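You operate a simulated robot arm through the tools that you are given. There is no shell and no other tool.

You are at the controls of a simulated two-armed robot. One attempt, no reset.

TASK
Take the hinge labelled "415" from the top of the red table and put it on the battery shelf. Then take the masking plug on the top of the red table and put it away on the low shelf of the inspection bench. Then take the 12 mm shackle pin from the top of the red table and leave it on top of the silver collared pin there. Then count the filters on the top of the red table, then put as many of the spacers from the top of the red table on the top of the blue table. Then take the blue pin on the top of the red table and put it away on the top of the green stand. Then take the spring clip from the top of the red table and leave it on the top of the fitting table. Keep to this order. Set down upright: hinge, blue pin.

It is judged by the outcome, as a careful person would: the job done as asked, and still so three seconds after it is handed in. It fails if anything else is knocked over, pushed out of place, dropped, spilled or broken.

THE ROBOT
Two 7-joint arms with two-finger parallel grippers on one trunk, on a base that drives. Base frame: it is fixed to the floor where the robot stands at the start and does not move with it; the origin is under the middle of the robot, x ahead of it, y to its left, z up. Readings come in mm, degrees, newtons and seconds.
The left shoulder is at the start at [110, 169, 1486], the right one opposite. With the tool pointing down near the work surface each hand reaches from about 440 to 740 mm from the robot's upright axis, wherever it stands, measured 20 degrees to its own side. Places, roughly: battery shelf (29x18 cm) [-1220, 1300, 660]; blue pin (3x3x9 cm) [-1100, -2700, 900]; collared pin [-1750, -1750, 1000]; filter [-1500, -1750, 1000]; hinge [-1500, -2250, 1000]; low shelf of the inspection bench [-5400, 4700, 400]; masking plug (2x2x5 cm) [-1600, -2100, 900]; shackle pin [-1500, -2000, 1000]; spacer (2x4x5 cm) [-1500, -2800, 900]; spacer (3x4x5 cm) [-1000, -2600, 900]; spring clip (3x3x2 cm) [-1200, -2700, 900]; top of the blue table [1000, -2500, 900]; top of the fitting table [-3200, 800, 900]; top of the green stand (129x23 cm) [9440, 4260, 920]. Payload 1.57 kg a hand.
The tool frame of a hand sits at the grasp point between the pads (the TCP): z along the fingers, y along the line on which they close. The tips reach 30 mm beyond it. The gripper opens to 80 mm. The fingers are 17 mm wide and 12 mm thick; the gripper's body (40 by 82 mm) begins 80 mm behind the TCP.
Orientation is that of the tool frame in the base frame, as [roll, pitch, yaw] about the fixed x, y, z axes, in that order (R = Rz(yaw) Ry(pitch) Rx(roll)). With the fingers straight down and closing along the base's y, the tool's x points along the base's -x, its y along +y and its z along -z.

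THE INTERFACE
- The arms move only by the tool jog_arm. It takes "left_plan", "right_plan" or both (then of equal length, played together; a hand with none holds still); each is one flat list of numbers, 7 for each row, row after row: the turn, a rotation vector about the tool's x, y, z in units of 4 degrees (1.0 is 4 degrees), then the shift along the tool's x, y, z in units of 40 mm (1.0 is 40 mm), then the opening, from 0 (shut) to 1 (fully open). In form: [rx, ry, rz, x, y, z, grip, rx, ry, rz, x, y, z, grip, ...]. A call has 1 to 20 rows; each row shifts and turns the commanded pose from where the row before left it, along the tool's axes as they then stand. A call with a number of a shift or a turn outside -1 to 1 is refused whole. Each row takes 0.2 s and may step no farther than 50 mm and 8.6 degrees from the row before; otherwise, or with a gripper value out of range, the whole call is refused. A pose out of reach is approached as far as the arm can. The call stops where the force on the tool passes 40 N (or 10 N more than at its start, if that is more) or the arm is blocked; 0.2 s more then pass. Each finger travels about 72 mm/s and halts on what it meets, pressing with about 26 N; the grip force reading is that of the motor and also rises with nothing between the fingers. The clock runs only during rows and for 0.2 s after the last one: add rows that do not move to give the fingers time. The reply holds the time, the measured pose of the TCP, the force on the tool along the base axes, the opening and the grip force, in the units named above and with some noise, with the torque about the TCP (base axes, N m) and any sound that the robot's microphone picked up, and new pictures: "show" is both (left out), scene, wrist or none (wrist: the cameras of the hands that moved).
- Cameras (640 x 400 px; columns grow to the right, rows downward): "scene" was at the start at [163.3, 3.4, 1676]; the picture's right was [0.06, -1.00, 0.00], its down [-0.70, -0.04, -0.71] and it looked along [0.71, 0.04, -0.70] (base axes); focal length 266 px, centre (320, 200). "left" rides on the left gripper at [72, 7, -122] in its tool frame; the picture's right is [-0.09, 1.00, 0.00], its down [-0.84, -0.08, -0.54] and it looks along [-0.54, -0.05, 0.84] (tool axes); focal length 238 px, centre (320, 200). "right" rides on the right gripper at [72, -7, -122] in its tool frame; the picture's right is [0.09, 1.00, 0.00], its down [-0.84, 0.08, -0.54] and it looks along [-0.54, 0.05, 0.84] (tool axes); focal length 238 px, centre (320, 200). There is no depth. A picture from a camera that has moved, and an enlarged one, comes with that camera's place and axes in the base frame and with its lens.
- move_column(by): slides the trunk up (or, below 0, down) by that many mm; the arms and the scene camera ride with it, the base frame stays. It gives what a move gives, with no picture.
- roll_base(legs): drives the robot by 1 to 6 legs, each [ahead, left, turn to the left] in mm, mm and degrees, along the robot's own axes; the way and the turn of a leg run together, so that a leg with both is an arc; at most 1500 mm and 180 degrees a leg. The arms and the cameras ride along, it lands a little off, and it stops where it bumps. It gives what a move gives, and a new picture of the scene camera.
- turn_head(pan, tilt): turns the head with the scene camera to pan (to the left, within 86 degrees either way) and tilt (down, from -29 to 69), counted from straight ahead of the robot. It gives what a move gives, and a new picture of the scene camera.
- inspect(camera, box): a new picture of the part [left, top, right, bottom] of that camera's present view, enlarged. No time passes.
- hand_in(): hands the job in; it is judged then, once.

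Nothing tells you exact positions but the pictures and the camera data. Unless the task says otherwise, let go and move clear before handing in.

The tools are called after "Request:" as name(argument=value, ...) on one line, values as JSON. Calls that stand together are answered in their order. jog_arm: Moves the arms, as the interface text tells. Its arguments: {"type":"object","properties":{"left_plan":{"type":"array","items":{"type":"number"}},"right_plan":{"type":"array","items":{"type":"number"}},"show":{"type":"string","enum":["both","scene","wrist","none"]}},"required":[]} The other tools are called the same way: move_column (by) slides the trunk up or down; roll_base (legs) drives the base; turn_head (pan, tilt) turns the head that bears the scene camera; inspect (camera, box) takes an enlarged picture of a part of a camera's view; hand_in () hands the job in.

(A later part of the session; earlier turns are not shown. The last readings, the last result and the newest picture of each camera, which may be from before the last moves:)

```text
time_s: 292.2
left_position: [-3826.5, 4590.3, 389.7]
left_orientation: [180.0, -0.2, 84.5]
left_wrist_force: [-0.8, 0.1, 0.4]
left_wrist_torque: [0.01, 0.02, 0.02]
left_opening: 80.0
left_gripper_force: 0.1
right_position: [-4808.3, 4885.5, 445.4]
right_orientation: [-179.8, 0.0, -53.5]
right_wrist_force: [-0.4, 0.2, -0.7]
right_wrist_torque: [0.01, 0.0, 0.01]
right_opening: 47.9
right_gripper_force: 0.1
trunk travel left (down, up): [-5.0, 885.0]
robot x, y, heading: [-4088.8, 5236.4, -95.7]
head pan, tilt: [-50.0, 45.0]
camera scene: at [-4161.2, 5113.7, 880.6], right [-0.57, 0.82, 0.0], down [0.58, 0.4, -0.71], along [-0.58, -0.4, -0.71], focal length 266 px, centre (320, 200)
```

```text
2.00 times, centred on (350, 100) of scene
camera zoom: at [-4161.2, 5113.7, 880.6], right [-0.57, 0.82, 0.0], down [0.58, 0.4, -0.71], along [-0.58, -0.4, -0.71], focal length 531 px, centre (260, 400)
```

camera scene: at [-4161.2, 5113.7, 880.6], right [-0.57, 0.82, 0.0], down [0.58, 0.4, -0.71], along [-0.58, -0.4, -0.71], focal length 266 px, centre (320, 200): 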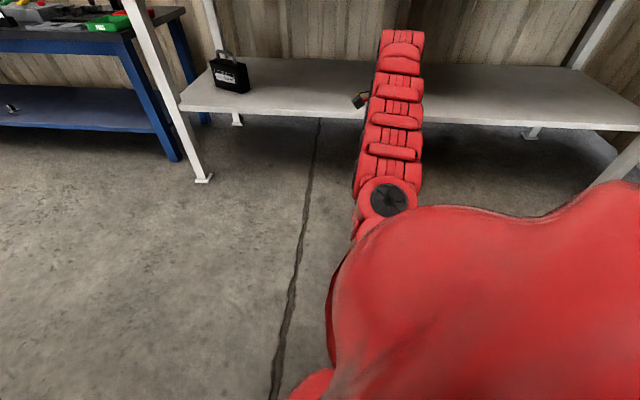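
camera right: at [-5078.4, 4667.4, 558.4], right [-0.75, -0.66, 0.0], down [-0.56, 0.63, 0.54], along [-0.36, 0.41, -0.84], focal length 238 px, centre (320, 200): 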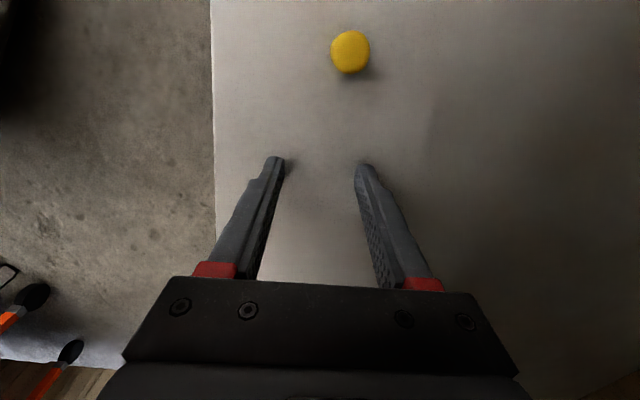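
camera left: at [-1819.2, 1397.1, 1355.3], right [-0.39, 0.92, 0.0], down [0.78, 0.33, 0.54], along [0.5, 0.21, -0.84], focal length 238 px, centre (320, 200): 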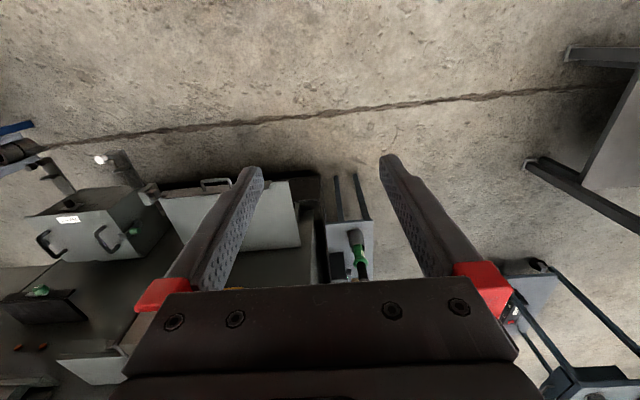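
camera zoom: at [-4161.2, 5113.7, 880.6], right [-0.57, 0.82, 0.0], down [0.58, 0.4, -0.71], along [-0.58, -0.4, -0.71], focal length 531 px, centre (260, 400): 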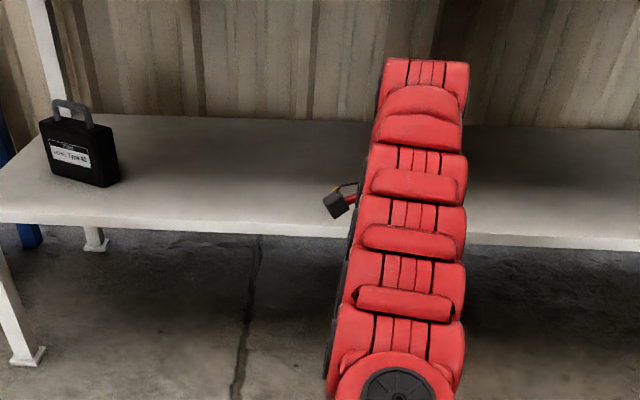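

Request:
move_column(by=400)

Request:
move_column(by=370)

Request:
turn_head(pan=-60, tilt=45)

```text
time_s: 296.0
left_position: [-3827.3, 4590.9, 789.1]
left_orientation: [179.9, -0.1, 84.5]
left_wrist_force: [-0.5, 0.2, 0.7]
left_wrist_torque: [-0.03, 0.0, -0.01]
left_opening: 79.9
left_gripper_force: 0.1
right_position: [-4808.1, 4885.4, 846.4]
right_orientation: [-179.9, 0.0, -53.4]
right_wrist_force: [-0.5, 0.4, -0.4]
right_wrist_torque: [0.0, 0.0, 0.01]
right_opening: 47.9
right_gripper_force: 0.1
trunk travel left (down, up): [-405.0, 485.0]
robot x, y, heading: [-4089.4, 5240.3, -95.9]
head pan, tilt: [-50.0, 45.0]
```

```text
time_s: 299.6
left_position: [-3826.4, 4590.4, 1158.6]
left_orientation: [180.0, -0.2, 84.6]
left_wrist_force: [0.0, -0.4, -0.8]
left_wrist_torque: [0.0, -0.03, 0.01]
left_opening: 80.0
left_gripper_force: 0.0
right_position: [-4808.9, 4884.6, 1215.8]
right_orientation: [-179.8, -0.1, -53.5]
right_wrist_force: [-0.8, -0.3, -0.7]
right_wrist_torque: [0.03, -0.01, 0.0]
right_opening: 48.1
right_gripper_force: 0.0
trunk travel left (down, up): [-775.0, 115.0]
robot x, y, heading: [-4089.6, 5239.7, -95.7]
head pan, tilt: [-50.0, 45.0]
```

```text
time_s: 300.3
left_position: [-3827.3, 4589.6, 1158.6]
left_orientation: [179.9, -0.1, 84.5]
left_wrist_force: [0.6, -0.6, 0.0]
left_wrist_torque: [0.04, 0.0, -0.01]
left_opening: 79.8
left_gripper_force: 0.1
right_position: [-4808.8, 4883.1, 1215.3]
right_orientation: [-179.9, -0.1, -53.5]
right_wrist_force: [0.2, -0.4, -0.9]
right_wrist_torque: [0.01, 0.01, -0.01]
right_opening: 48.5
right_gripper_force: 0.0
trunk travel left (down, up): [-775.0, 115.0]
robot x, y, heading: [-4089.9, 5239.4, -95.6]
head pan, tilt: [-60.0, 45.0]
camera scene: at [-4168.2, 5125.8, 1650.6], right [-0.41, 0.91, 0.0], down [0.64, 0.29, -0.71], along [-0.64, -0.29, -0.71], focal length 266 px, centre (320, 200)
```

scene: 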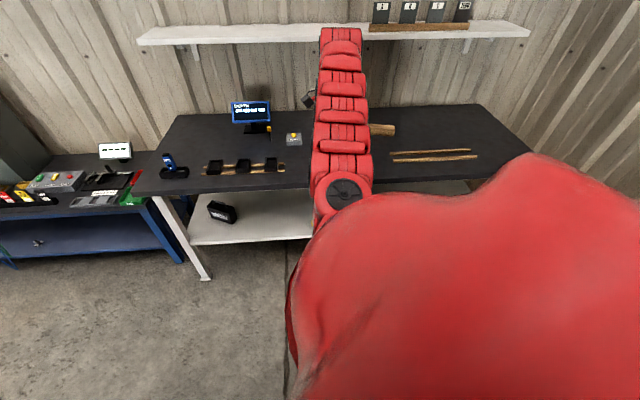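

Request:
jog_arm(right_plan=[0, 0, -0.5, 0.5, 0, 0.3, 0.6, 0, 0, -0.96, 0.93, 0, 0.3, 0.6, 0, 0, -0.96, 0.93, 0, 0.3, 0.6, 0, 0, -0.96, 0.93, 0, 0, 0.6, 0, 0, -0.96, 0.93, 0, 0, 0.8, 0, 0, -0.96, 0.93, 0, 0, 1, 0, 0, -0.96, 0.93, 0, 0, 1, 0, 0, -0.96, 0.93, 0, 0, 1, 0, 0, -0.96, 0.93, 0, 0, 1, 0, 0, -0.96, 0.93, 0, 0, 1, 0, 0, -0.96, 0.93, 0, 0, 1, 0, 0, -0.96, 0.93, 0, 0, 1, 0, 0, -0.96, 0.93, 0, 0, 1, 0, 0, -0.5, 0.5, 0, 0, 1], show="both")

```text
time_s: 303.3
left_position: [-3826.2, 4591.1, 1159.3]
left_orientation: [179.9, -0.1, 84.6]
left_wrist_force: [0.2, 0.0, -0.4]
left_wrist_torque: [0.02, -0.02, -0.02]
left_opening: 79.9
left_gripper_force: 0.1
right_position: [-4401.0, 4645.6, 1179.4]
right_orientation: [-180.0, -0.1, -3.5]
right_wrist_force: [0.3, -0.2, 0.1]
right_wrist_torque: [0.0, 0.01, -0.02]
right_opening: 79.9
right_gripper_force: 0.1
trunk travel left (down, up): [-775.0, 115.0]
robot x, y, heading: [-4085.0, 5239.4, -95.5]
head pan, tilt: [-60.0, 45.0]
camera scene: at [-4167.9, 5125.9, 1650.6], right [-0.41, 0.91, 0.0], down [0.64, 0.29, -0.71], along [-0.64, -0.29, -0.71], focal length 266 px, centre (320, 200)
camera right: at [-4329.2, 4647.0, 1301.1], right [0.03, -1.0, 0.0], down [-0.84, -0.03, 0.54], along [-0.54, -0.02, -0.84], focal length 238 px, centre (320, 200)
```

scene: 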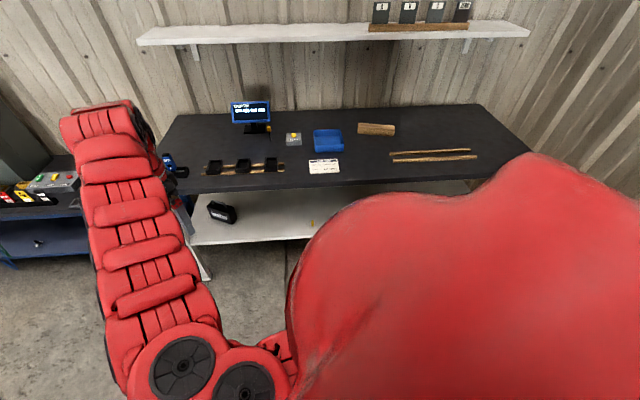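
right: 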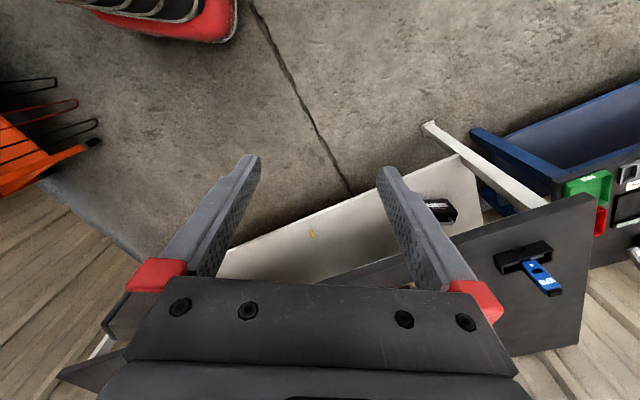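

The masking plug stands on the low shelf. Now I'll drive back down the aisle to the red table for the 12 mm shackle pin.

Request:
turn_head(pan=0, tilt=30)

Request:
roll_base(legs=[[0, 0, 33.8], [1041, -421, 0], [1400, 0, 0]])

```text
time_s: 304.6
left_position: [-3827.2, 4590.5, 1159.2]
left_orientation: [180.0, -0.2, 84.5]
left_wrist_force: [-0.9, 0.2, 0.1]
left_wrist_torque: [-0.04, -0.03, 0.0]
left_opening: 80.0
left_gripper_force: 0.0
right_position: [-4400.9, 4644.8, 1178.8]
right_orientation: [-180.0, -0.1, -3.5]
right_wrist_force: [0.0, 0.2, -0.9]
right_wrist_torque: [0.0, 0.03, -0.01]
right_opening: 79.7
right_gripper_force: 0.1
trunk travel left (down, up): [-775.0, 115.0]
robot x, y, heading: [-4089.6, 5241.3, -95.5]
head pan, tilt: [0.0, 30.0]
camera scene: at [-4102.9, 5069.4, 1673.2], right [-1.0, 0.1, 0.0], down [0.05, 0.5, -0.87], along [-0.08, -0.86, -0.5], focal length 266 px, centre (320, 200)
```

scene: 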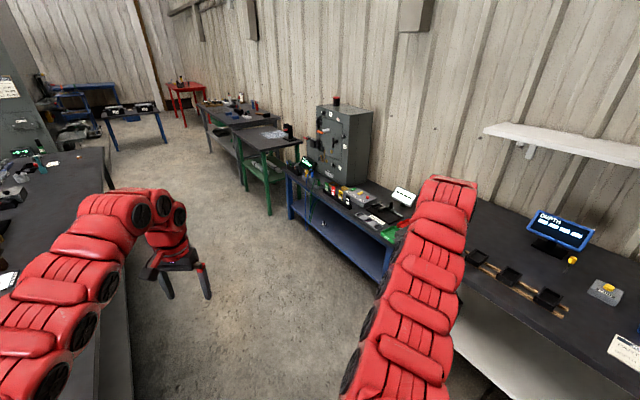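

```text
time_s: 318.5
left_position: [-2849.0, 2458.2, 1158.9]
left_orientation: [-180.0, -0.1, 114.7]
left_wrist_force: [-0.4, -0.4, -0.9]
left_wrist_torque: [0.03, 0.0, -0.03]
left_opening: 79.8
left_gripper_force: 0.1
right_position: [-3371.9, 2216.9, 1178.0]
right_orientation: [-180.0, -0.1, 26.8]
right_wrist_force: [-0.2, -0.5, 0.4]
right_wrist_torque: [0.0, -0.01, 0.0]
right_opening: 80.0
right_gripper_force: 0.1
trunk travel left (down, up): [-775.0, 115.0]
robot x, y, heading: [-3405.3, 2888.1, -65.5]
head pan, tilt: [0.0, 30.0]
camera scene: at [-3329.6, 2732.0, 1673.2], right [-0.91, -0.42, 0.0], down [-0.21, 0.45, -0.87], along [0.36, -0.79, -0.5], focal length 266 px, centre (320, 200)
```

scene: 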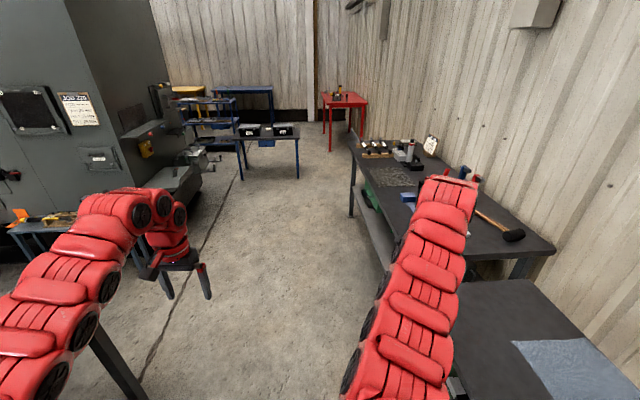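

Request:
roll_base(legs=[[0, 0, 4], [1085, 43, 0], [1085, 44, 0]])

```text
time_s: 329.7
left_position: [-1690.7, 619.7, 1158.5]
left_orientation: [180.0, 0.0, 117.7]
left_wrist_force: [-0.2, -0.4, -0.7]
left_wrist_torque: [-0.02, -0.03, -0.03]
left_opening: 79.9
left_gripper_force: 0.0
right_position: [-2200.7, 351.2, 1179.7]
right_orientation: [-179.9, -0.1, 29.7]
right_wrist_force: [0.1, -0.1, 0.5]
right_wrist_torque: [-0.01, -0.02, -0.02]
right_opening: 79.9
right_gripper_force: 0.1
trunk travel left (down, up): [-775.0, 115.0]
robot x, y, heading: [-2268.5, 1024.4, -62.4]
head pan, tilt: [0.0, 30.0]
camera scene: at [-2184.8, 868.8, 1673.2], right [-0.89, -0.46, 0.0], down [-0.23, 0.44, -0.87], along [0.4, -0.77, -0.5], focal length 266 px, centre (320, 200)
```

scene: 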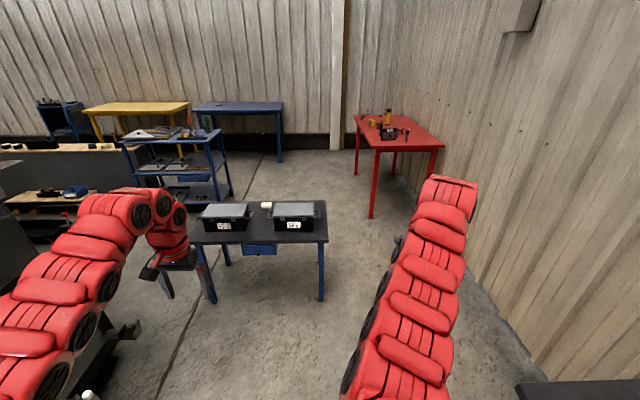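

Request:
roll_base(legs=[[1418, -461, 0], [866, 202, 0], [166, 215, 0]])

```text
time_s: 343.1
left_position: [-587.5, -1630.0, 1159.5]
left_orientation: [-180.0, -0.2, 116.8]
left_wrist_force: [-0.2, -0.6, 0.6]
left_wrist_torque: [-0.04, -0.06, -0.01]
left_opening: 79.9
left_gripper_force: 0.1
right_position: [-1101.8, -1889.3, 1178.9]
right_orientation: [-180.0, -0.1, 28.7]
right_wrist_force: [-0.1, 0.1, -0.5]
right_wrist_torque: [-0.01, 0.01, -0.01]
right_opening: 80.1
right_gripper_force: 0.0
trunk travel left (down, up): [-775.0, 115.0]
robot x, y, heading: [-1158.0, -1216.4, -63.4]
head pan, tilt: [0.0, 30.0]
camera scene: at [-1076.9, -1371.6, 1673.3], right [-0.89, -0.45, 0.0], down [-0.22, 0.45, -0.87], along [0.39, -0.77, -0.5], focal length 266 px, centre (320, 200)
```

scene: 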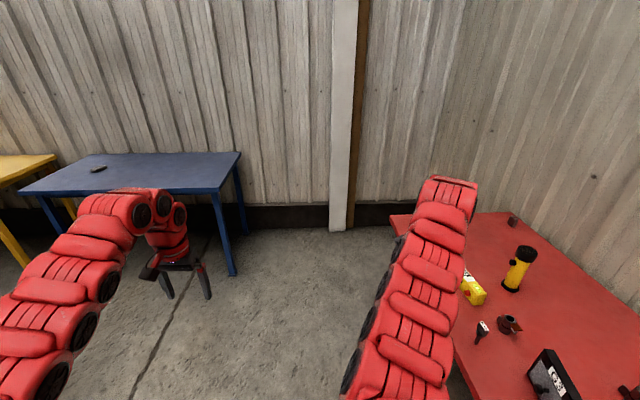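

Request:
roll_base(legs=[[909, 163, 0], [0, 0, -88.6]])

Request:
turn_head(pan=0, tilt=45)

```text
time_s: 351.5
left_position: [-996.6, -2530.6, 1160.1]
left_orientation: [-179.9, 0.0, 29.4]
left_wrist_force: [1.4, -0.1, 0.2]
left_wrist_torque: [0.01, -0.03, 0.0]
left_opening: 80.2
left_gripper_force: 0.0
right_position: [-1280.5, -2028.3, 1178.4]
right_orientation: [180.0, -0.1, -58.6]
right_wrist_force: [0.8, -0.4, 0.4]
right_wrist_torque: [0.0, 0.03, 0.01]
right_opening: 79.9
right_gripper_force: 0.0
trunk travel left (down, up): [-775.0, 115.0]
robot x, y, heading: [-610.5, -1942.9, -150.4]
head pan, tilt: [0.0, 30.0]
camera scene: at [-759.6, -2029.5, 1673.2], right [-0.49, 0.87, 0.0], down [0.44, 0.24, -0.87], along [-0.76, -0.42, -0.5], focal length 266 px, centre (320, 200)
```

scene: 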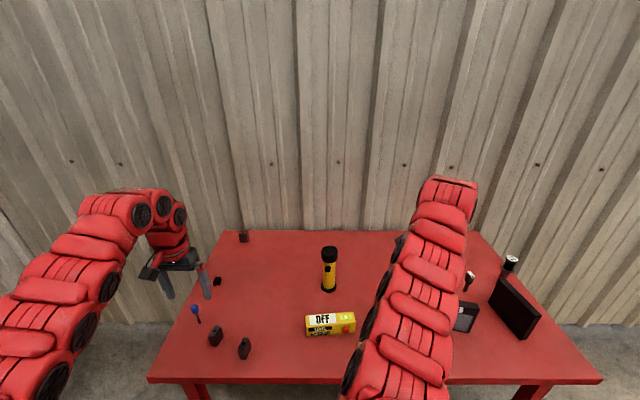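

```text
time_s: 352.3
left_position: [-997.7, -2530.1, 1159.7]
left_orientation: [179.9, -0.2, 29.3]
left_wrist_force: [0.6, -0.9, -0.3]
left_wrist_torque: [-0.02, -0.02, -0.02]
left_opening: 80.0
left_gripper_force: 0.1
right_position: [-1280.1, -2027.4, 1177.8]
right_orientation: [180.0, -0.2, -58.6]
right_wrist_force: [0.1, -0.1, -0.4]
right_wrist_torque: [0.0, 0.04, -0.04]
right_opening: 80.1
right_gripper_force: 0.0
trunk travel left (down, up): [-775.0, 115.0]
robot x, y, heading: [-613.4, -1943.7, -150.6]
head pan, tilt: [0.0, 45.0]
camera scene: at [-751.7, -2024.9, 1650.6], right [-0.49, 0.87, 0.0], down [0.62, 0.35, -0.71], along [-0.62, -0.35, -0.71], focal length 266 px, centre (320, 200)
```

scene: 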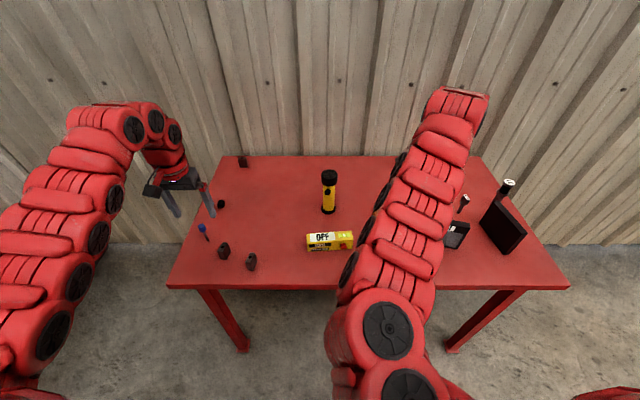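

Request:
inspect(camera="scene", box=[430, 160, 550, 260])

Request:
inspect(camera="right", box=[0, 0, 640, 400])

```text
4.00 times, centred on (490, 210) of scene
camera zoom: at [-751.7, -2024.9, 1650.6], right [-0.49, 0.87, 0.0], down [0.62, 0.35, -0.71], along [-0.62, -0.35, -0.71], focal length 1062 px, centre (-360, 160)
```

zoom: 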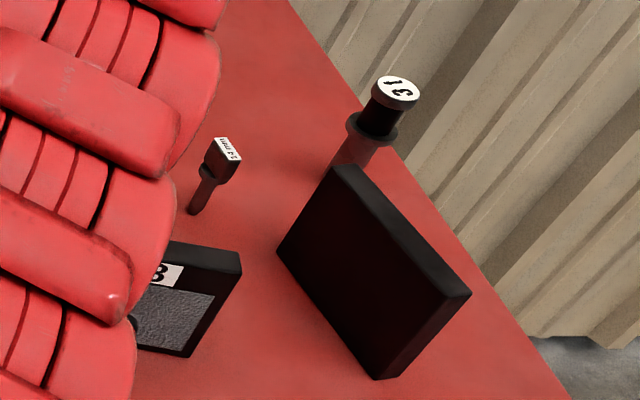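

```text
1.00 times, centred on (320, 200) of right (not enlarged: the box is as wide or as high as the picture)
camera zoom: at [-1237.7, -2086.4, 1300.9], right [-0.8, -0.6, 0.0], down [-0.5, 0.67, 0.54], along [-0.32, 0.43, -0.84], focal length 238 px, centre (320, 200)
```

zoom: 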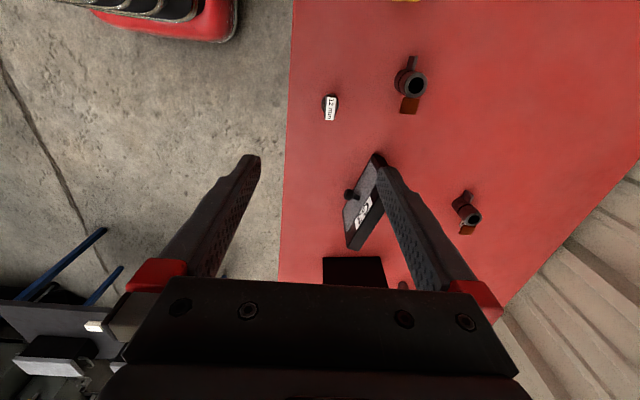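

Request:
jog_arm(right_plan=[0, 0, 0, 0, 0.415, 0.5, 1, 0, 0, 0, 0, 0, 0.9, 1, 0, 0, 0, 0, 0, 0.9, 1, 0, 0, 0, 0, 0, 0.9, 1, 0, 0, 0, 0, 0, 0.5, 1, 0, 0, 0, 0, 0, 0, 1], show="both")

```text
time_s: 353.7
left_position: [-997.3, -2529.9, 1159.0]
left_orientation: [179.9, 0.0, 29.4]
left_wrist_force: [-1.3, 0.3, 0.8]
left_wrist_torque: [0.04, 0.0, 0.0]
left_opening: 79.9
left_gripper_force: 0.1
right_position: [-1297.0, -2036.5, 1031.0]
right_orientation: [180.0, -0.2, -58.6]
right_wrist_force: [0.0, 0.1, 0.3]
right_wrist_torque: [0.0, 0.02, 0.03]
right_opening: 80.0
right_gripper_force: 0.1
trunk travel left (down, up): [-775.0, 115.0]
robot x, y, heading: [-610.5, -1941.7, -150.6]
head pan, tilt: [0.0, 45.0]
camera scene: at [-751.8, -2024.8, 1650.6], right [-0.49, 0.87, 0.0], down [0.62, 0.35, -0.71], along [-0.62, -0.35, -0.71], focal length 266 px, centre (320, 200)
camera right: at [-1253.5, -2093.7, 1153.6], right [-0.8, -0.6, 0.0], down [-0.5, 0.67, 0.54], along [-0.32, 0.43, -0.84], focal length 238 px, centre (320, 200)
```

scene: 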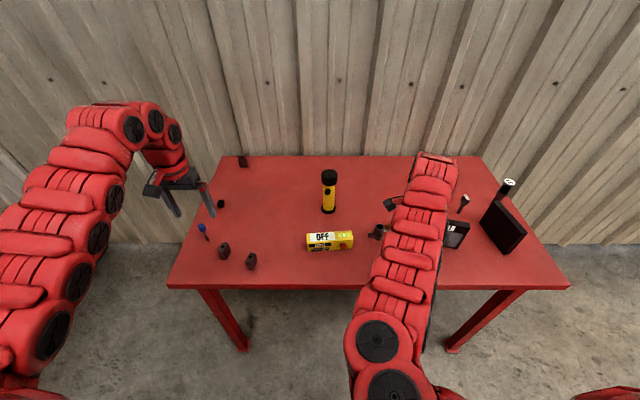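
right: 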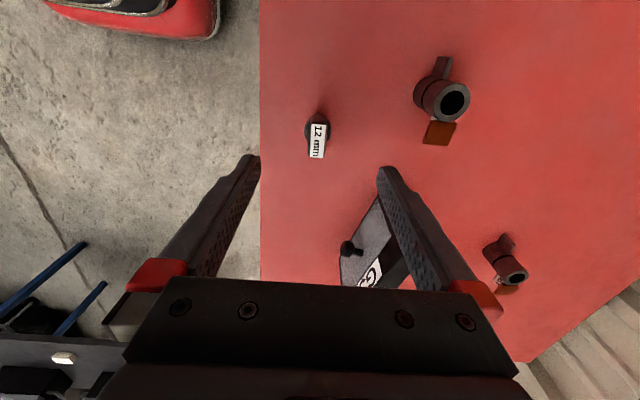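

Request:
jog_arm(right_plan=[0, 0, 0, 0.07, -0.07, 0.5, 1, 0, 0, 0, 0, 0, 0.6, 1, 0, 0, 0, 0, 0, 0, 1], show="none")

Request:
inspect(camera="right", box=[220, 80, 420, 280])

Request:
inspect(camera="scene", box=[340, 180, 540, 300])

```text
time_s: 354.5
left_position: [-997.0, -2531.4, 1158.7]
left_orientation: [180.0, -0.1, 29.4]
left_wrist_force: [-0.6, 0.4, 0.3]
left_wrist_torque: [0.02, 0.01, 0.01]
left_opening: 79.8
left_gripper_force: 0.1
right_position: [-1288.1, -2037.1, 985.9]
right_orientation: [-179.9, -0.1, -58.5]
right_wrist_force: [-0.3, 0.8, 0.9]
right_wrist_torque: [0.01, 0.01, 0.02]
right_opening: 80.1
right_gripper_force: 0.0
trunk travel left (down, up): [-775.0, 115.0]
robot x, y, heading: [-613.2, -1944.6, -150.7]
head pan, tilt: [0.0, 45.0]
```

```text
2.00 times, centred on (320, 180) of right
camera zoom: at [-1246.4, -2095.8, 1108.5], right [-0.8, -0.6, 0.0], down [-0.5, 0.67, 0.54], along [-0.32, 0.43, -0.84], focal length 477 px, centre (320, 240)
```

zoom: 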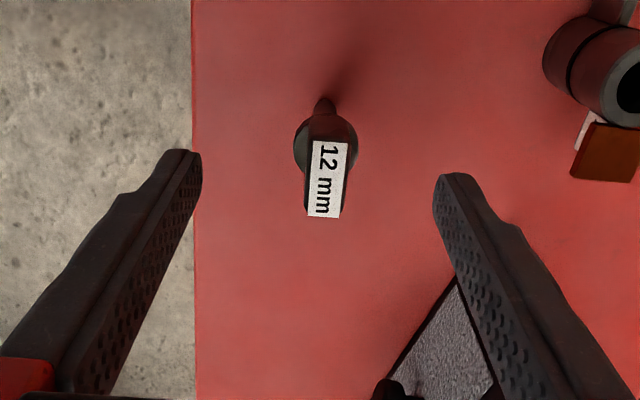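

```text
3.20 times, centred on (440, 240) of scene
camera zoom: at [-751.4, -2025.0, 1650.6], right [-0.49, 0.87, 0.0], down [0.62, 0.35, -0.71], along [-0.62, -0.35, -0.71], focal length 850 px, centre (-64, 72)
```

zoom: 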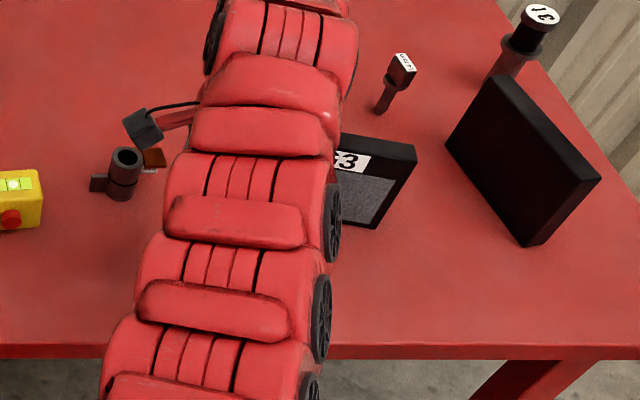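

Request:
jog_arm(right_plan=[0, 0, 0, -0.15, 0.07, 0.3, 1, 0, 0, 0, 0, 0, 0.5, 0.8, 0, 0, 0, 0, 0, 0.22, 0.6, 0, 0, 0, 0, 0, 0, 0.6], show="none")

Request:
inspect(camera="right", box=[220, 80, 420, 280])

```text
time_s: 355.5
left_position: [-997.2, -2530.6, 1159.0]
left_orientation: [180.0, -0.1, 29.5]
left_wrist_force: [0.2, 0.2, 0.0]
left_wrist_torque: [0.0, 0.01, -0.01]
left_opening: 80.0
left_gripper_force: 0.0
right_position: [-1295.3, -2033.7, 946.7]
right_orientation: [-179.9, -0.1, -58.7]
right_wrist_force: [-1.0, -0.4, -0.6]
right_wrist_torque: [-0.02, 0.01, 0.03]
right_opening: 48.1
right_gripper_force: 0.2
trunk travel left (down, up): [-775.0, 115.0]
robot x, y, heading: [-610.2, -1944.6, -150.6]
head pan, tilt: [0.0, 45.0]
```

```text
2.00 times, centred on (320, 180) of right
camera zoom: at [-1252.7, -2092.5, 1068.9], right [-0.8, -0.6, 0.0], down [-0.5, 0.67, 0.54], along [-0.32, 0.43, -0.84], focal length 477 px, centre (320, 240)
```

zoom: 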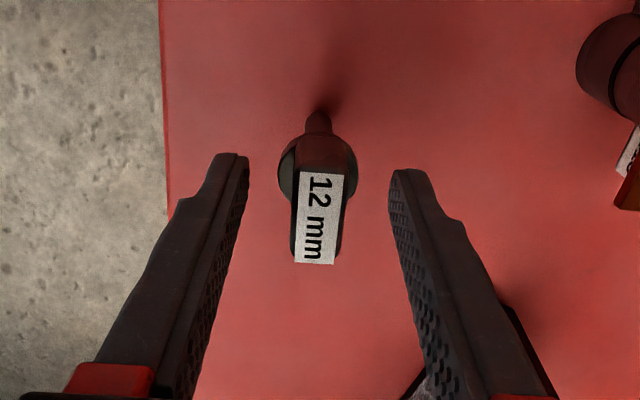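

Request:
jog_arm(right_plan=[0, 0, 0, 0, 0, 0, 0.4, 0, 0, 0, 0, 0, 0, 0.25, 0, 0, 0, 0, 0, 0, 0.1, 0, 0, 0, 0, 0, 0, 0, 0, 0, 0, 0, 0, 0, 0, 0, 0, 0, 0, 0, 0, 0, 0, 0, 0, 0, 0, 0, 0], show="wrist")

```text
time_s: 357.1
left_position: [-996.5, -2530.0, 1158.0]
left_orientation: [180.0, -0.1, 29.5]
left_wrist_force: [0.1, 0.1, -1.0]
left_wrist_torque: [0.02, 0.02, -0.01]
left_opening: 80.1
left_gripper_force: 0.1
right_position: [-1294.8, -2034.6, 946.7]
right_orientation: [180.0, -0.1, -58.6]
right_wrist_force: [0.1, 0.7, -0.7]
right_wrist_torque: [0.02, 0.0, -0.01]
right_opening: 25.9
right_gripper_force: 25.7
trunk travel left (down, up): [-775.0, 115.0]
robot x, y, heading: [-607.8, -1943.5, -150.9]
head pan, tilt: [0.0, 45.0]
camera right: at [-1252.6, -2092.5, 1069.0], right [-0.8, -0.6, 0.0], down [-0.5, 0.67, 0.54], along [-0.32, 0.43, -0.84], focal length 238 px, centre (320, 200)
```

right: 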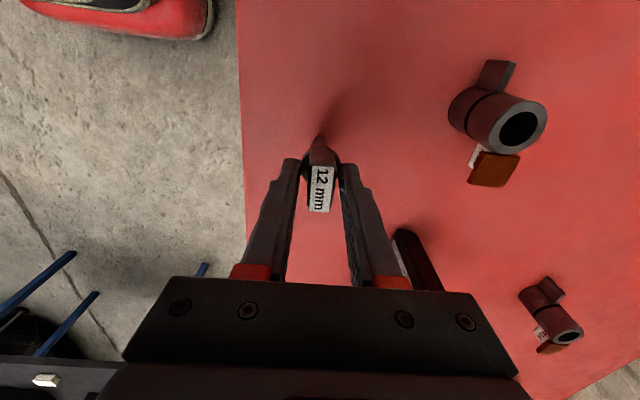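

Request:
jog_arm(right_plan=[0, 0, 0, 0, 0, 0, 0.45, 0, 0, 0, 0, 0, 0, 0.5, 0, 0, 0, 0, 0, -0.28, 0.5, 0, 0, 0, 0, 0, 0, 0.3, 0, 0, 0, 0, 0, 0, 0.15, 0, 0, 0, 0, 0, 0, 0, 0, 0, 0, 0, 0, 0, 0, 0, 0, 0, 0, 0, 0, 0], show="none")

Request:
inspect(camera="right", box=[220, 80, 420, 280])

```text
time_s: 358.9
left_position: [-997.0, -2530.2, 1158.0]
left_orientation: [-179.9, 0.0, 29.3]
left_wrist_force: [0.2, 0.0, 0.1]
left_wrist_torque: [-0.03, -0.03, 0.01]
left_opening: 79.9
left_gripper_force: 0.0
right_position: [-1295.4, -2032.6, 957.1]
right_orientation: [-180.0, -0.2, -58.6]
right_wrist_force: [0.2, 0.6, 1.6]
right_wrist_torque: [0.07, 0.03, 0.0]
right_opening: 15.4
right_gripper_force: 26.1
trunk travel left (down, up): [-775.0, 115.0]
robot x, y, heading: [-612.3, -1942.8, -150.9]
head pan, tilt: [0.0, 45.0]
```

```text
2.00 times, centred on (320, 180) of right
camera zoom: at [-1253.3, -2091.6, 1079.6], right [-0.8, -0.6, 0.0], down [-0.5, 0.67, 0.54], along [-0.32, 0.43, -0.84], focal length 477 px, centre (320, 240)
```

zoom: 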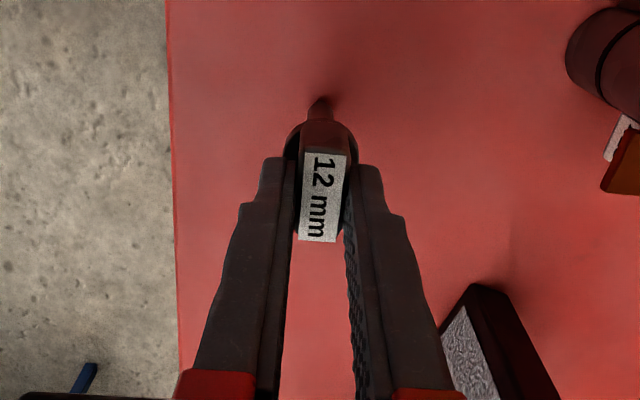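

Request:
jog_arm(right_plan=[0, 0, 0, 0, 0, -0.03, 0, 0, 0, 0, 0, 0, -0.06, 0, 0, 0, 0, 0, 0, -0.1, 0, 0, 0, 0, 0, 0, -0.15, 0, 0, 0, 0, 0, 0, -0.2, 0, 0, 0, 0, 0, 0, -0.25, 0, 0, 0, 0, 0, 0, -0.3, 0, 0, 0, 0, 0, 0, -0.3, 0, 0, 0, 0, 0, 0, -0.3, 0, 0, 0, 0, 0, 0, -0.3, 0, 0, 0, 0, 0, 0, -0.3, 0, 0, 0, 0, 0, 0, -0.3, 0, 0, 0, 0, 0, 0, -0.3, 0, 0, 0, 0, 0, 0, -0.3, 0, 0, 0, 0, 0, 0, -0.3, 0, 0, 0, 0, 0, 0, -0.3, 0, 0, 0, 0, 0, 0, -0.2, 0, 0, 0, 0, 0, 0, -0.1, 0, 0, 0, 0, 0, 0, 0, 0], show="both")

```text
time_s: 362.9
left_position: [-997.9, -2531.7, 1159.5]
left_orientation: [180.0, 0.0, 29.4]
left_wrist_force: [-0.5, -0.1, -0.7]
left_wrist_torque: [-0.01, 0.02, 0.03]
left_opening: 80.0
left_gripper_force: 0.1
right_position: [-1295.4, -2034.1, 1120.7]
right_orientation: [-180.0, -0.1, -58.6]
right_wrist_force: [-1.2, -0.3, -1.5]
right_wrist_torque: [0.03, 0.04, 0.0]
right_opening: 15.5
right_gripper_force: 25.9
trunk travel left (down, up): [-775.0, 115.0]
robot x, y, heading: [-611.9, -1945.2, -150.7]
head pan, tilt: [0.0, 45.0]
camera scene: at [-751.9, -2025.0, 1650.5], right [-0.49, 0.87, 0.0], down [0.62, 0.35, -0.71], along [-0.62, -0.35, -0.71], focal length 266 px, centre (320, 200)
camera right: at [-1253.2, -2092.3, 1242.9], right [-0.8, -0.6, 0.0], down [-0.5, 0.67, 0.54], along [-0.32, 0.43, -0.84], focal length 238 px, centre (320, 200)
```

scene: 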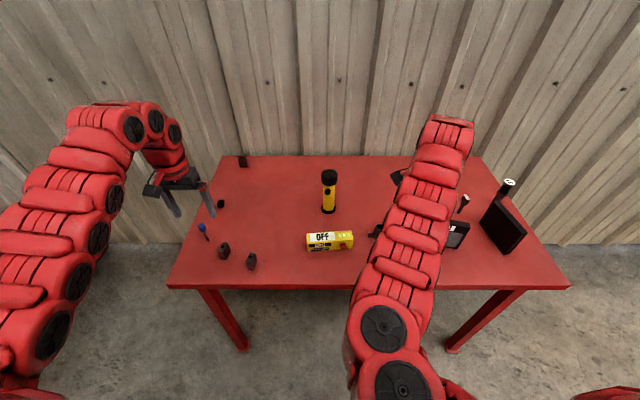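
right: 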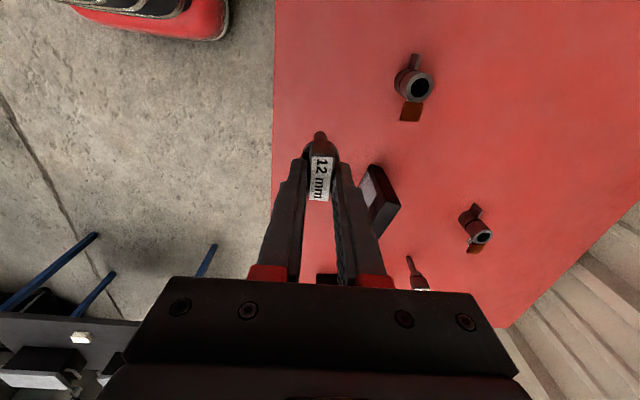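

The 12 mm pin is held by its head. Next I shift right and forward so it comes over the collared pin (label top, about z 980).

Request:
roll_base(legs=[[0, -440, 0], [130, 0, 0]])

Request:
jog_arm(right_plan=[0, 0, 0, 0, 0, 0, 0], show="wrist")

```text
time_s: 366.5
left_position: [-1329.8, -2202.8, 1158.9]
left_orientation: [-180.0, -0.1, 28.6]
left_wrist_force: [0.8, 0.5, 0.2]
left_wrist_torque: [-0.01, 0.01, 0.0]
left_opening: 79.8
left_gripper_force: 0.0
right_position: [-1620.7, -1702.5, 1121.0]
right_orientation: [180.0, 0.0, -59.5]
right_wrist_force: [-0.1, 0.2, -1.4]
right_wrist_torque: [0.03, 0.04, 0.02]
right_opening: 15.3
right_gripper_force: 25.8
trunk travel left (down, up): [-775.0, 115.0]
robot x, y, heading: [-936.7, -1621.7, -151.6]
head pan, tilt: [0.0, 45.0]
camera scene: at [-1076.3, -1700.3, 1650.8], right [-0.48, 0.88, 0.0], down [0.62, 0.34, -0.71], along [-0.62, -0.34, -0.71], focal length 266 px, centre (320, 200)
```

scene: 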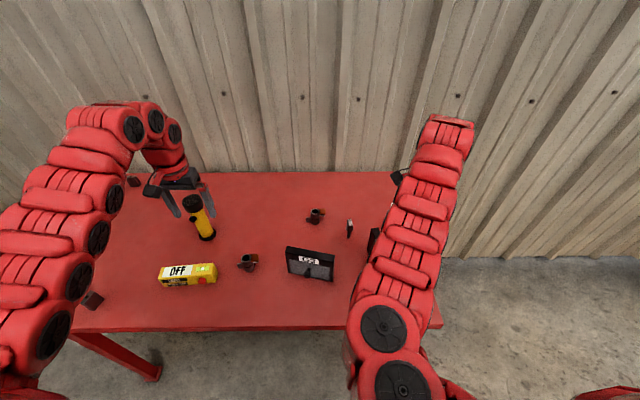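

```text
time_s: 366.9
left_position: [-1329.4, -2203.0, 1158.9]
left_orientation: [179.9, 0.0, 28.6]
left_wrist_force: [0.4, -1.0, -0.4]
left_wrist_torque: [-0.05, 0.01, 0.01]
left_opening: 80.0
left_gripper_force: 0.2
right_position: [-1619.9, -1702.0, 1121.6]
right_orientation: [179.9, -0.1, -59.4]
right_wrist_force: [-0.7, 0.0, -1.6]
right_wrist_torque: [0.0, 0.01, 0.01]
right_opening: 15.2
right_gripper_force: 25.8
trunk travel left (down, up): [-775.0, 115.0]
robot x, y, heading: [-935.7, -1621.1, -151.5]
head pan, tilt: [0.0, 45.0]
camera right: at [-1579.1, -1760.8, 1243.5], right [-0.81, -0.59, 0.0], down [-0.49, 0.68, 0.54], along [-0.32, 0.44, -0.84], focal length 238 px, centre (320, 200)
```

right: 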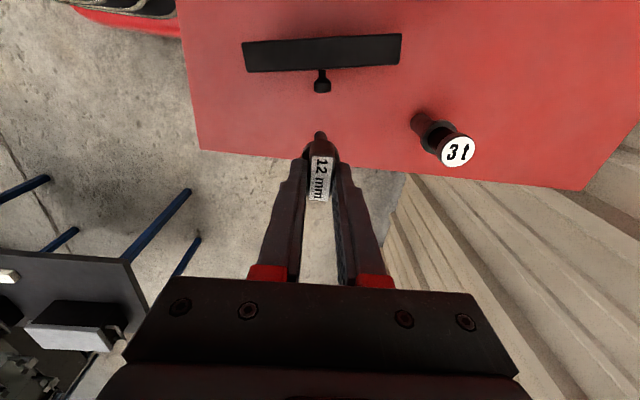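

Request:
inspect(camera="right", box=[390, 90, 510, 190])

Request:
turn_head(pan=-25, tilt=40)

```text
4.00 times, centred on (450, 140) of right
camera zoom: at [-1579.1, -1760.8, 1243.5], right [-0.81, -0.59, 0.0], down [-0.49, 0.68, 0.54], along [-0.32, 0.44, -0.84], focal length 953 px, centre (-200, 440)
```

zoom: 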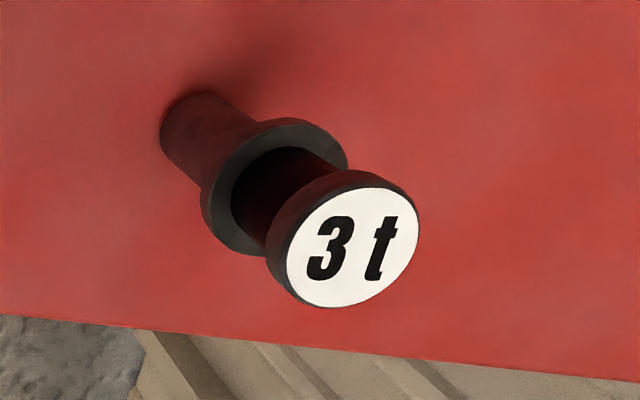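

```text
time_s: 367.8
left_position: [-1328.9, -2203.6, 1158.4]
left_orientation: [179.9, -0.2, 28.6]
left_wrist_force: [-0.2, 0.3, -0.2]
left_wrist_torque: [-0.01, -0.03, 0.02]
left_opening: 80.1
left_gripper_force: 0.0
right_position: [-1622.1, -1703.2, 1119.4]
right_orientation: [180.0, -0.1, -59.4]
right_wrist_force: [-0.3, -0.6, -0.6]
right_wrist_torque: [0.01, 0.0, -0.03]
right_opening: 15.4
right_gripper_force: 26.2
trunk travel left (down, up): [-775.0, 115.0]
robot x, y, heading: [-936.5, -1622.2, -151.5]
head pan, tilt: [-25.0, 40.0]
camera scene: at [-1091.6, -1668.0, 1657.7], right [-0.06, 1.0, 0.0], down [0.64, 0.04, -0.77], along [-0.76, -0.05, -0.64], focal length 266 px, centre (320, 200)
```

scene: 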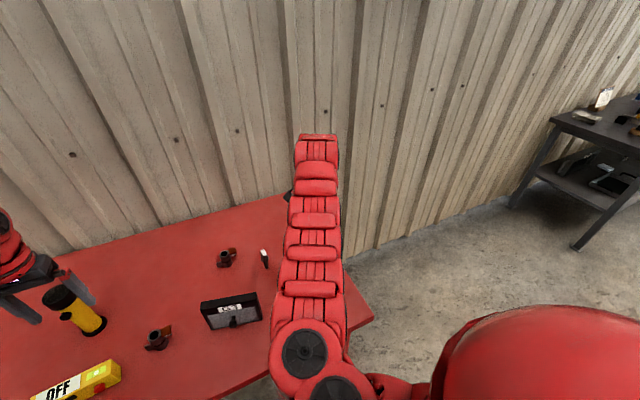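

Request:
roll_base(legs=[[80, 0, 0]])

Request:
jog_arm(right_plan=[0, 0, 0, -0.1, 0.3, 0, 0, 0, 0, 0, -0.1, 0.4, 0, 0, 0, 0, 0, -0.1, 0.4, 0, 0, 0, 0, 0, -0.1, 0.4, 0, 0, 0, 0, 0, 0, 0.2, 0, 0, 0, 0, 0, 0, 0, 0, 0], show="wrist")

```text
time_s: 368.8
left_position: [-1399.7, -2240.7, 1159.0]
left_orientation: [-180.0, -0.1, 28.6]
left_wrist_force: [-0.9, 0.0, 0.2]
left_wrist_torque: [0.01, -0.01, -0.03]
left_opening: 79.9
left_gripper_force: 0.0
right_position: [-1691.2, -1739.1, 1120.0]
right_orientation: [180.0, 0.0, -59.5]
right_wrist_force: [-0.2, -0.1, -1.0]
right_wrist_torque: [0.01, 0.02, -0.04]
right_opening: 15.3
right_gripper_force: 25.7
trunk travel left (down, up): [-775.0, 115.0]
robot x, y, heading: [-1011.0, -1660.1, -151.4]
head pan, tilt: [-25.0, 40.0]
camera scene: at [-1160.4, -1704.9, 1658.0], right [-0.06, 1.0, 0.0], down [0.64, 0.04, -0.77], along [-0.77, -0.05, -0.64], focal length 266 px, centre (320, 200)
```

scene: 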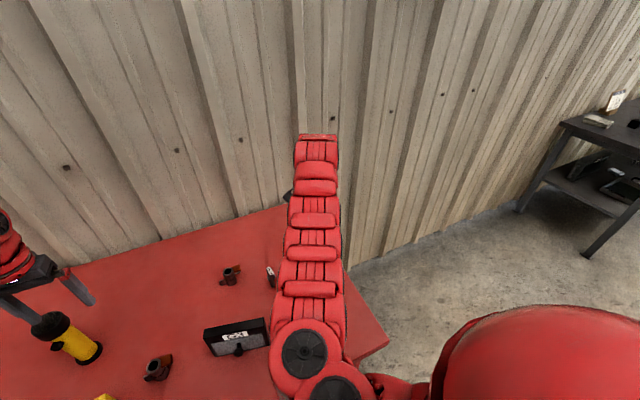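

```text
time_s: 370.2
left_position: [-1400.9, -2242.1, 1159.4]
left_orientation: [180.0, 0.0, 28.5]
left_wrist_force: [1.3, 0.3, -0.2]
left_wrist_torque: [-0.01, 0.0, 0.01]
left_opening: 80.2
left_gripper_force: 0.0
right_position: [-1759.1, -1760.7, 1122.9]
right_orientation: [180.0, 0.0, -59.6]
right_wrist_force: [0.1, -1.0, -0.7]
right_wrist_torque: [0.0, -0.01, -0.05]
right_opening: 15.6
right_gripper_force: 26.1
trunk travel left (down, up): [-775.0, 115.0]
robot x, y, heading: [-1012.8, -1660.0, -151.8]
head pan, tilt: [-25.0, 40.0]
camera right: at [-1717.4, -1820.7, 1244.3], right [-0.81, -0.58, 0.0], down [-0.49, 0.68, 0.54], along [-0.32, 0.44, -0.84], focal length 238 px, centre (320, 200)
```

right: 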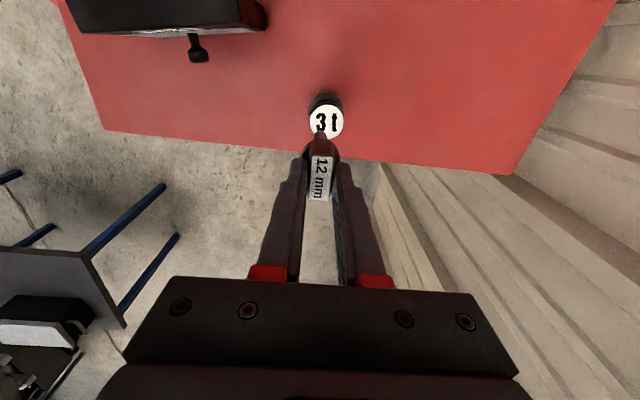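

Request:
inspect(camera="right", box=[270, 80, 370, 220])

```text
2.86 times, centred on (320, 150) of right
camera zoom: at [-1717.4, -1820.7, 1244.3], right [-0.81, -0.58, 0.0], down [-0.49, 0.68, 0.54], along [-0.32, 0.44, -0.84], focal length 681 px, centre (320, 343)
```

zoom: 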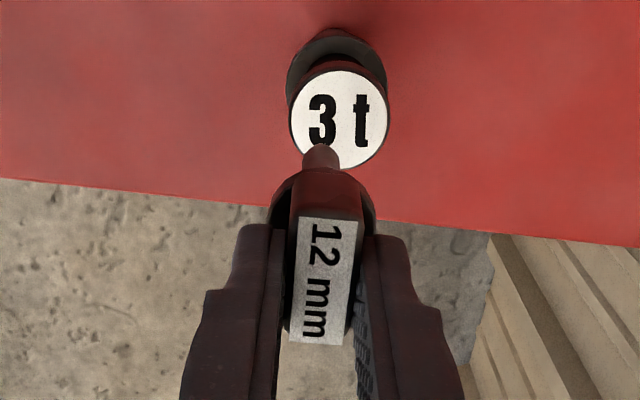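

Request:
jog_arm(right_plan=[0, 0, 0, 0.09, 0.17, 0.1, 0, 0, 0, 0, 0, 0, 0.2, 0, 0, 0, 0, 0, 0, 0.2, 0, 0, 0, 0, 0, 0, 0.1, 0, 0, 0, 0, 0, 0, 0, 0], show="none")

Request:
inspect(camera="right", box=[270, 80, 370, 220])

```text
time_s: 371.4
left_position: [-1399.3, -2240.9, 1159.1]
left_orientation: [-180.0, -0.2, 28.7]
left_wrist_force: [0.6, 0.1, -0.1]
left_wrist_torque: [0.0, -0.01, -0.01]
left_opening: 79.9
left_gripper_force: 0.0
right_position: [-1761.8, -1767.1, 1097.9]
right_orientation: [-180.0, -0.1, -59.5]
right_wrist_force: [0.0, -0.5, -1.2]
right_wrist_torque: [0.01, -0.03, -0.01]
right_opening: 15.7
right_gripper_force: 26.1
trunk travel left (down, up): [-775.0, 115.0]
robot x, y, heading: [-1010.8, -1659.7, -151.6]
head pan, tilt: [-25.0, 40.0]
```

```text
2.86 times, centred on (320, 150) of right
camera zoom: at [-1721.2, -1825.8, 1219.6], right [-0.81, -0.58, 0.0], down [-0.49, 0.68, 0.54], along [-0.32, 0.44, -0.84], focal length 681 px, centre (320, 343)
```

zoom: 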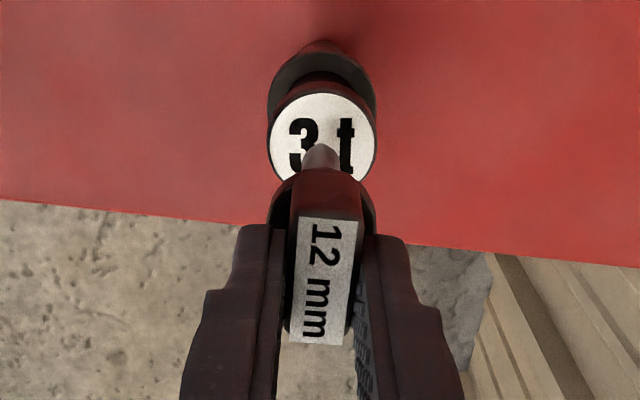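

Request:
jog_arm(right_plan=[0, 0, 0, 0.04, 0, 0.08, 0, 0, 0, 0, 0, 0, 0.1, 0, 0, 0, 0, 0, 0, 0.08, 0, 0, 0, 0, 0, 0, 0.04, 0, 0, 0, 0, 0, 0, 0, 0], show="none")

Request:
inspect(camera="right", box=[270, 80, 370, 220])

```text
time_s: 372.6
left_position: [-1398.2, -2241.1, 1160.7]
left_orientation: [-179.9, 0.0, 28.6]
left_wrist_force: [0.5, -0.7, -0.5]
left_wrist_torque: [0.0, 0.01, -0.02]
left_opening: 79.9
left_gripper_force: 0.1
right_position: [-1759.1, -1768.7, 1088.3]
right_orientation: [179.7, 0.0, -59.5]
right_wrist_force: [-1.1, -0.2, 24.6]
right_wrist_torque: [-0.13, 0.14, -0.02]
right_opening: 15.8
right_gripper_force: 26.3
trunk travel left (down, up): [-775.0, 115.0]
robot x, y, heading: [-1008.7, -1662.3, -151.7]
head pan, tilt: [-25.0, 40.0]
```

```text
2.86 times, centred on (320, 150) of right
camera zoom: at [-1717.5, -1827.4, 1210.0], right [-0.81, -0.58, 0.01], down [-0.49, 0.68, 0.54], along [-0.32, 0.44, -0.84], focal length 681 px, centre (320, 343)
```

zoom: 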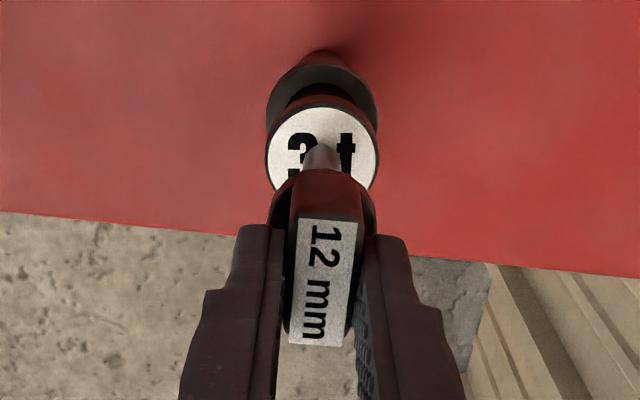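

Request:
jog_arm(right_plan=[0, 0, 0, 0, 0, -0.05, 0, 0, 0, 0, 0, 0, 0, 0], show="none")

```text
time_s: 373.2
left_position: [-1398.8, -2240.3, 1159.2]
left_orientation: [-179.9, 0.0, 28.6]
left_wrist_force: [0.7, -0.7, 0.1]
left_wrist_torque: [0.02, 0.01, 0.04]
left_opening: 80.2
left_gripper_force: 0.1
right_position: [-1757.8, -1769.4, 1087.7]
right_orientation: [179.9, 0.0, -59.4]
right_wrist_force: [-1.9, -0.6, 15.6]
right_wrist_torque: [-0.12, 0.1, 0.0]
right_opening: 15.4
right_gripper_force: 26.0
trunk travel left (down, up): [-775.0, 115.0]
robot x, y, heading: [-1009.3, -1660.2, -151.8]
head pan, tilt: [-25.0, 40.0]
```

Request:
jog_arm(right_plan=[0, 0, 0, 0, 0, -0.06, 0, 0, 0, 0, 0, 0, 0, 0], show="none")

Request:
inspect(camera="right", box=[270, 80, 370, 220])

```text
time_s: 373.8
left_position: [-1401.0, -2241.8, 1157.8]
left_orientation: [180.0, -0.1, 28.6]
left_wrist_force: [-0.2, 0.5, -0.3]
left_wrist_torque: [-0.01, -0.04, 0.0]
left_opening: 79.7
left_gripper_force: 0.0
right_position: [-1760.9, -1767.8, 1088.2]
right_orientation: [-179.9, -0.2, -59.5]
right_wrist_force: [0.5, 0.2, 0.0]
right_wrist_torque: [-0.08, 0.02, 0.01]
right_opening: 15.3
right_gripper_force: 26.1
trunk travel left (down, up): [-775.0, 115.0]
robot x, y, heading: [-1008.1, -1661.6, -151.5]
head pan, tilt: [-25.0, 40.0]
```

```text
2.86 times, centred on (320, 150) of right
camera zoom: at [-1720.4, -1826.7, 1210.2], right [-0.81, -0.58, 0.0], down [-0.49, 0.68, 0.54], along [-0.31, 0.44, -0.84], focal length 681 px, centre (320, 343)
```

zoom: 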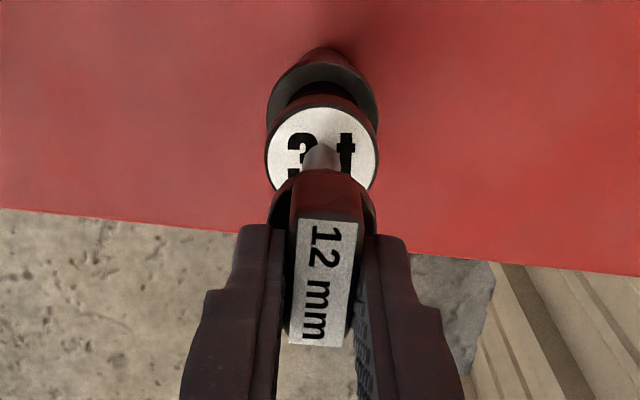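

Request:
jog_arm(right_plan=[0, 0, 0, 0, 0, 0, 0.2, 0, 0, 0, 0, 0, 0, 0.22, 0, 0, 0, 0, 0, 0, 0.26, 0, 0, 0, 0, 0, 0, 0.32, 0, 0, 0, 0, 0, 0, 0.4, 0, 0, 0, 0, 0, 0, 0.5, 0, 0, 0, 0, 0, 0, 0.6, 0, 0, 0, 0, 0, 0, 0.6], show="wrist")

```text
time_s: 375.6
left_position: [-1400.3, -2240.0, 1158.0]
left_orientation: [-179.9, 0.0, 28.6]
left_wrist_force: [-0.1, -0.3, -0.3]
left_wrist_torque: [-0.01, 0.01, -0.01]
left_opening: 80.1
left_gripper_force: 0.0
right_position: [-1762.7, -1767.9, 1089.5]
right_orientation: [180.0, -0.1, -59.5]
right_wrist_force: [-0.1, 0.4, -0.6]
right_wrist_torque: [-0.02, 0.01, 0.01]
right_opening: 48.2
right_gripper_force: 0.1
trunk travel left (down, up): [-775.0, 115.0]
robot x, y, heading: [-1007.5, -1659.0, -151.3]
head pan, tilt: [-25.0, 40.0]
camera right: at [-1721.0, -1826.9, 1211.0], right [-0.81, -0.58, 0.0], down [-0.49, 0.68, 0.54], along [-0.32, 0.44, -0.84], focal length 238 px, centre (320, 200)
```

right: 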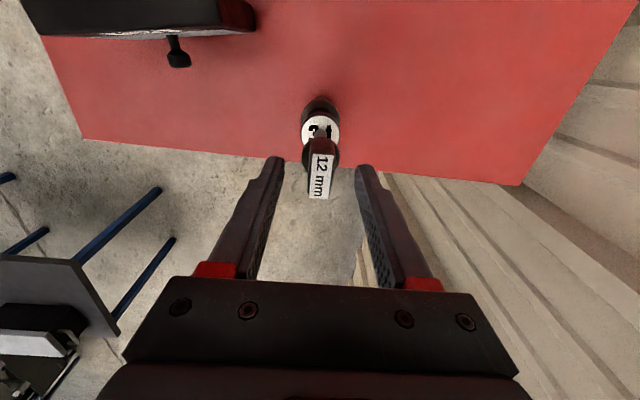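

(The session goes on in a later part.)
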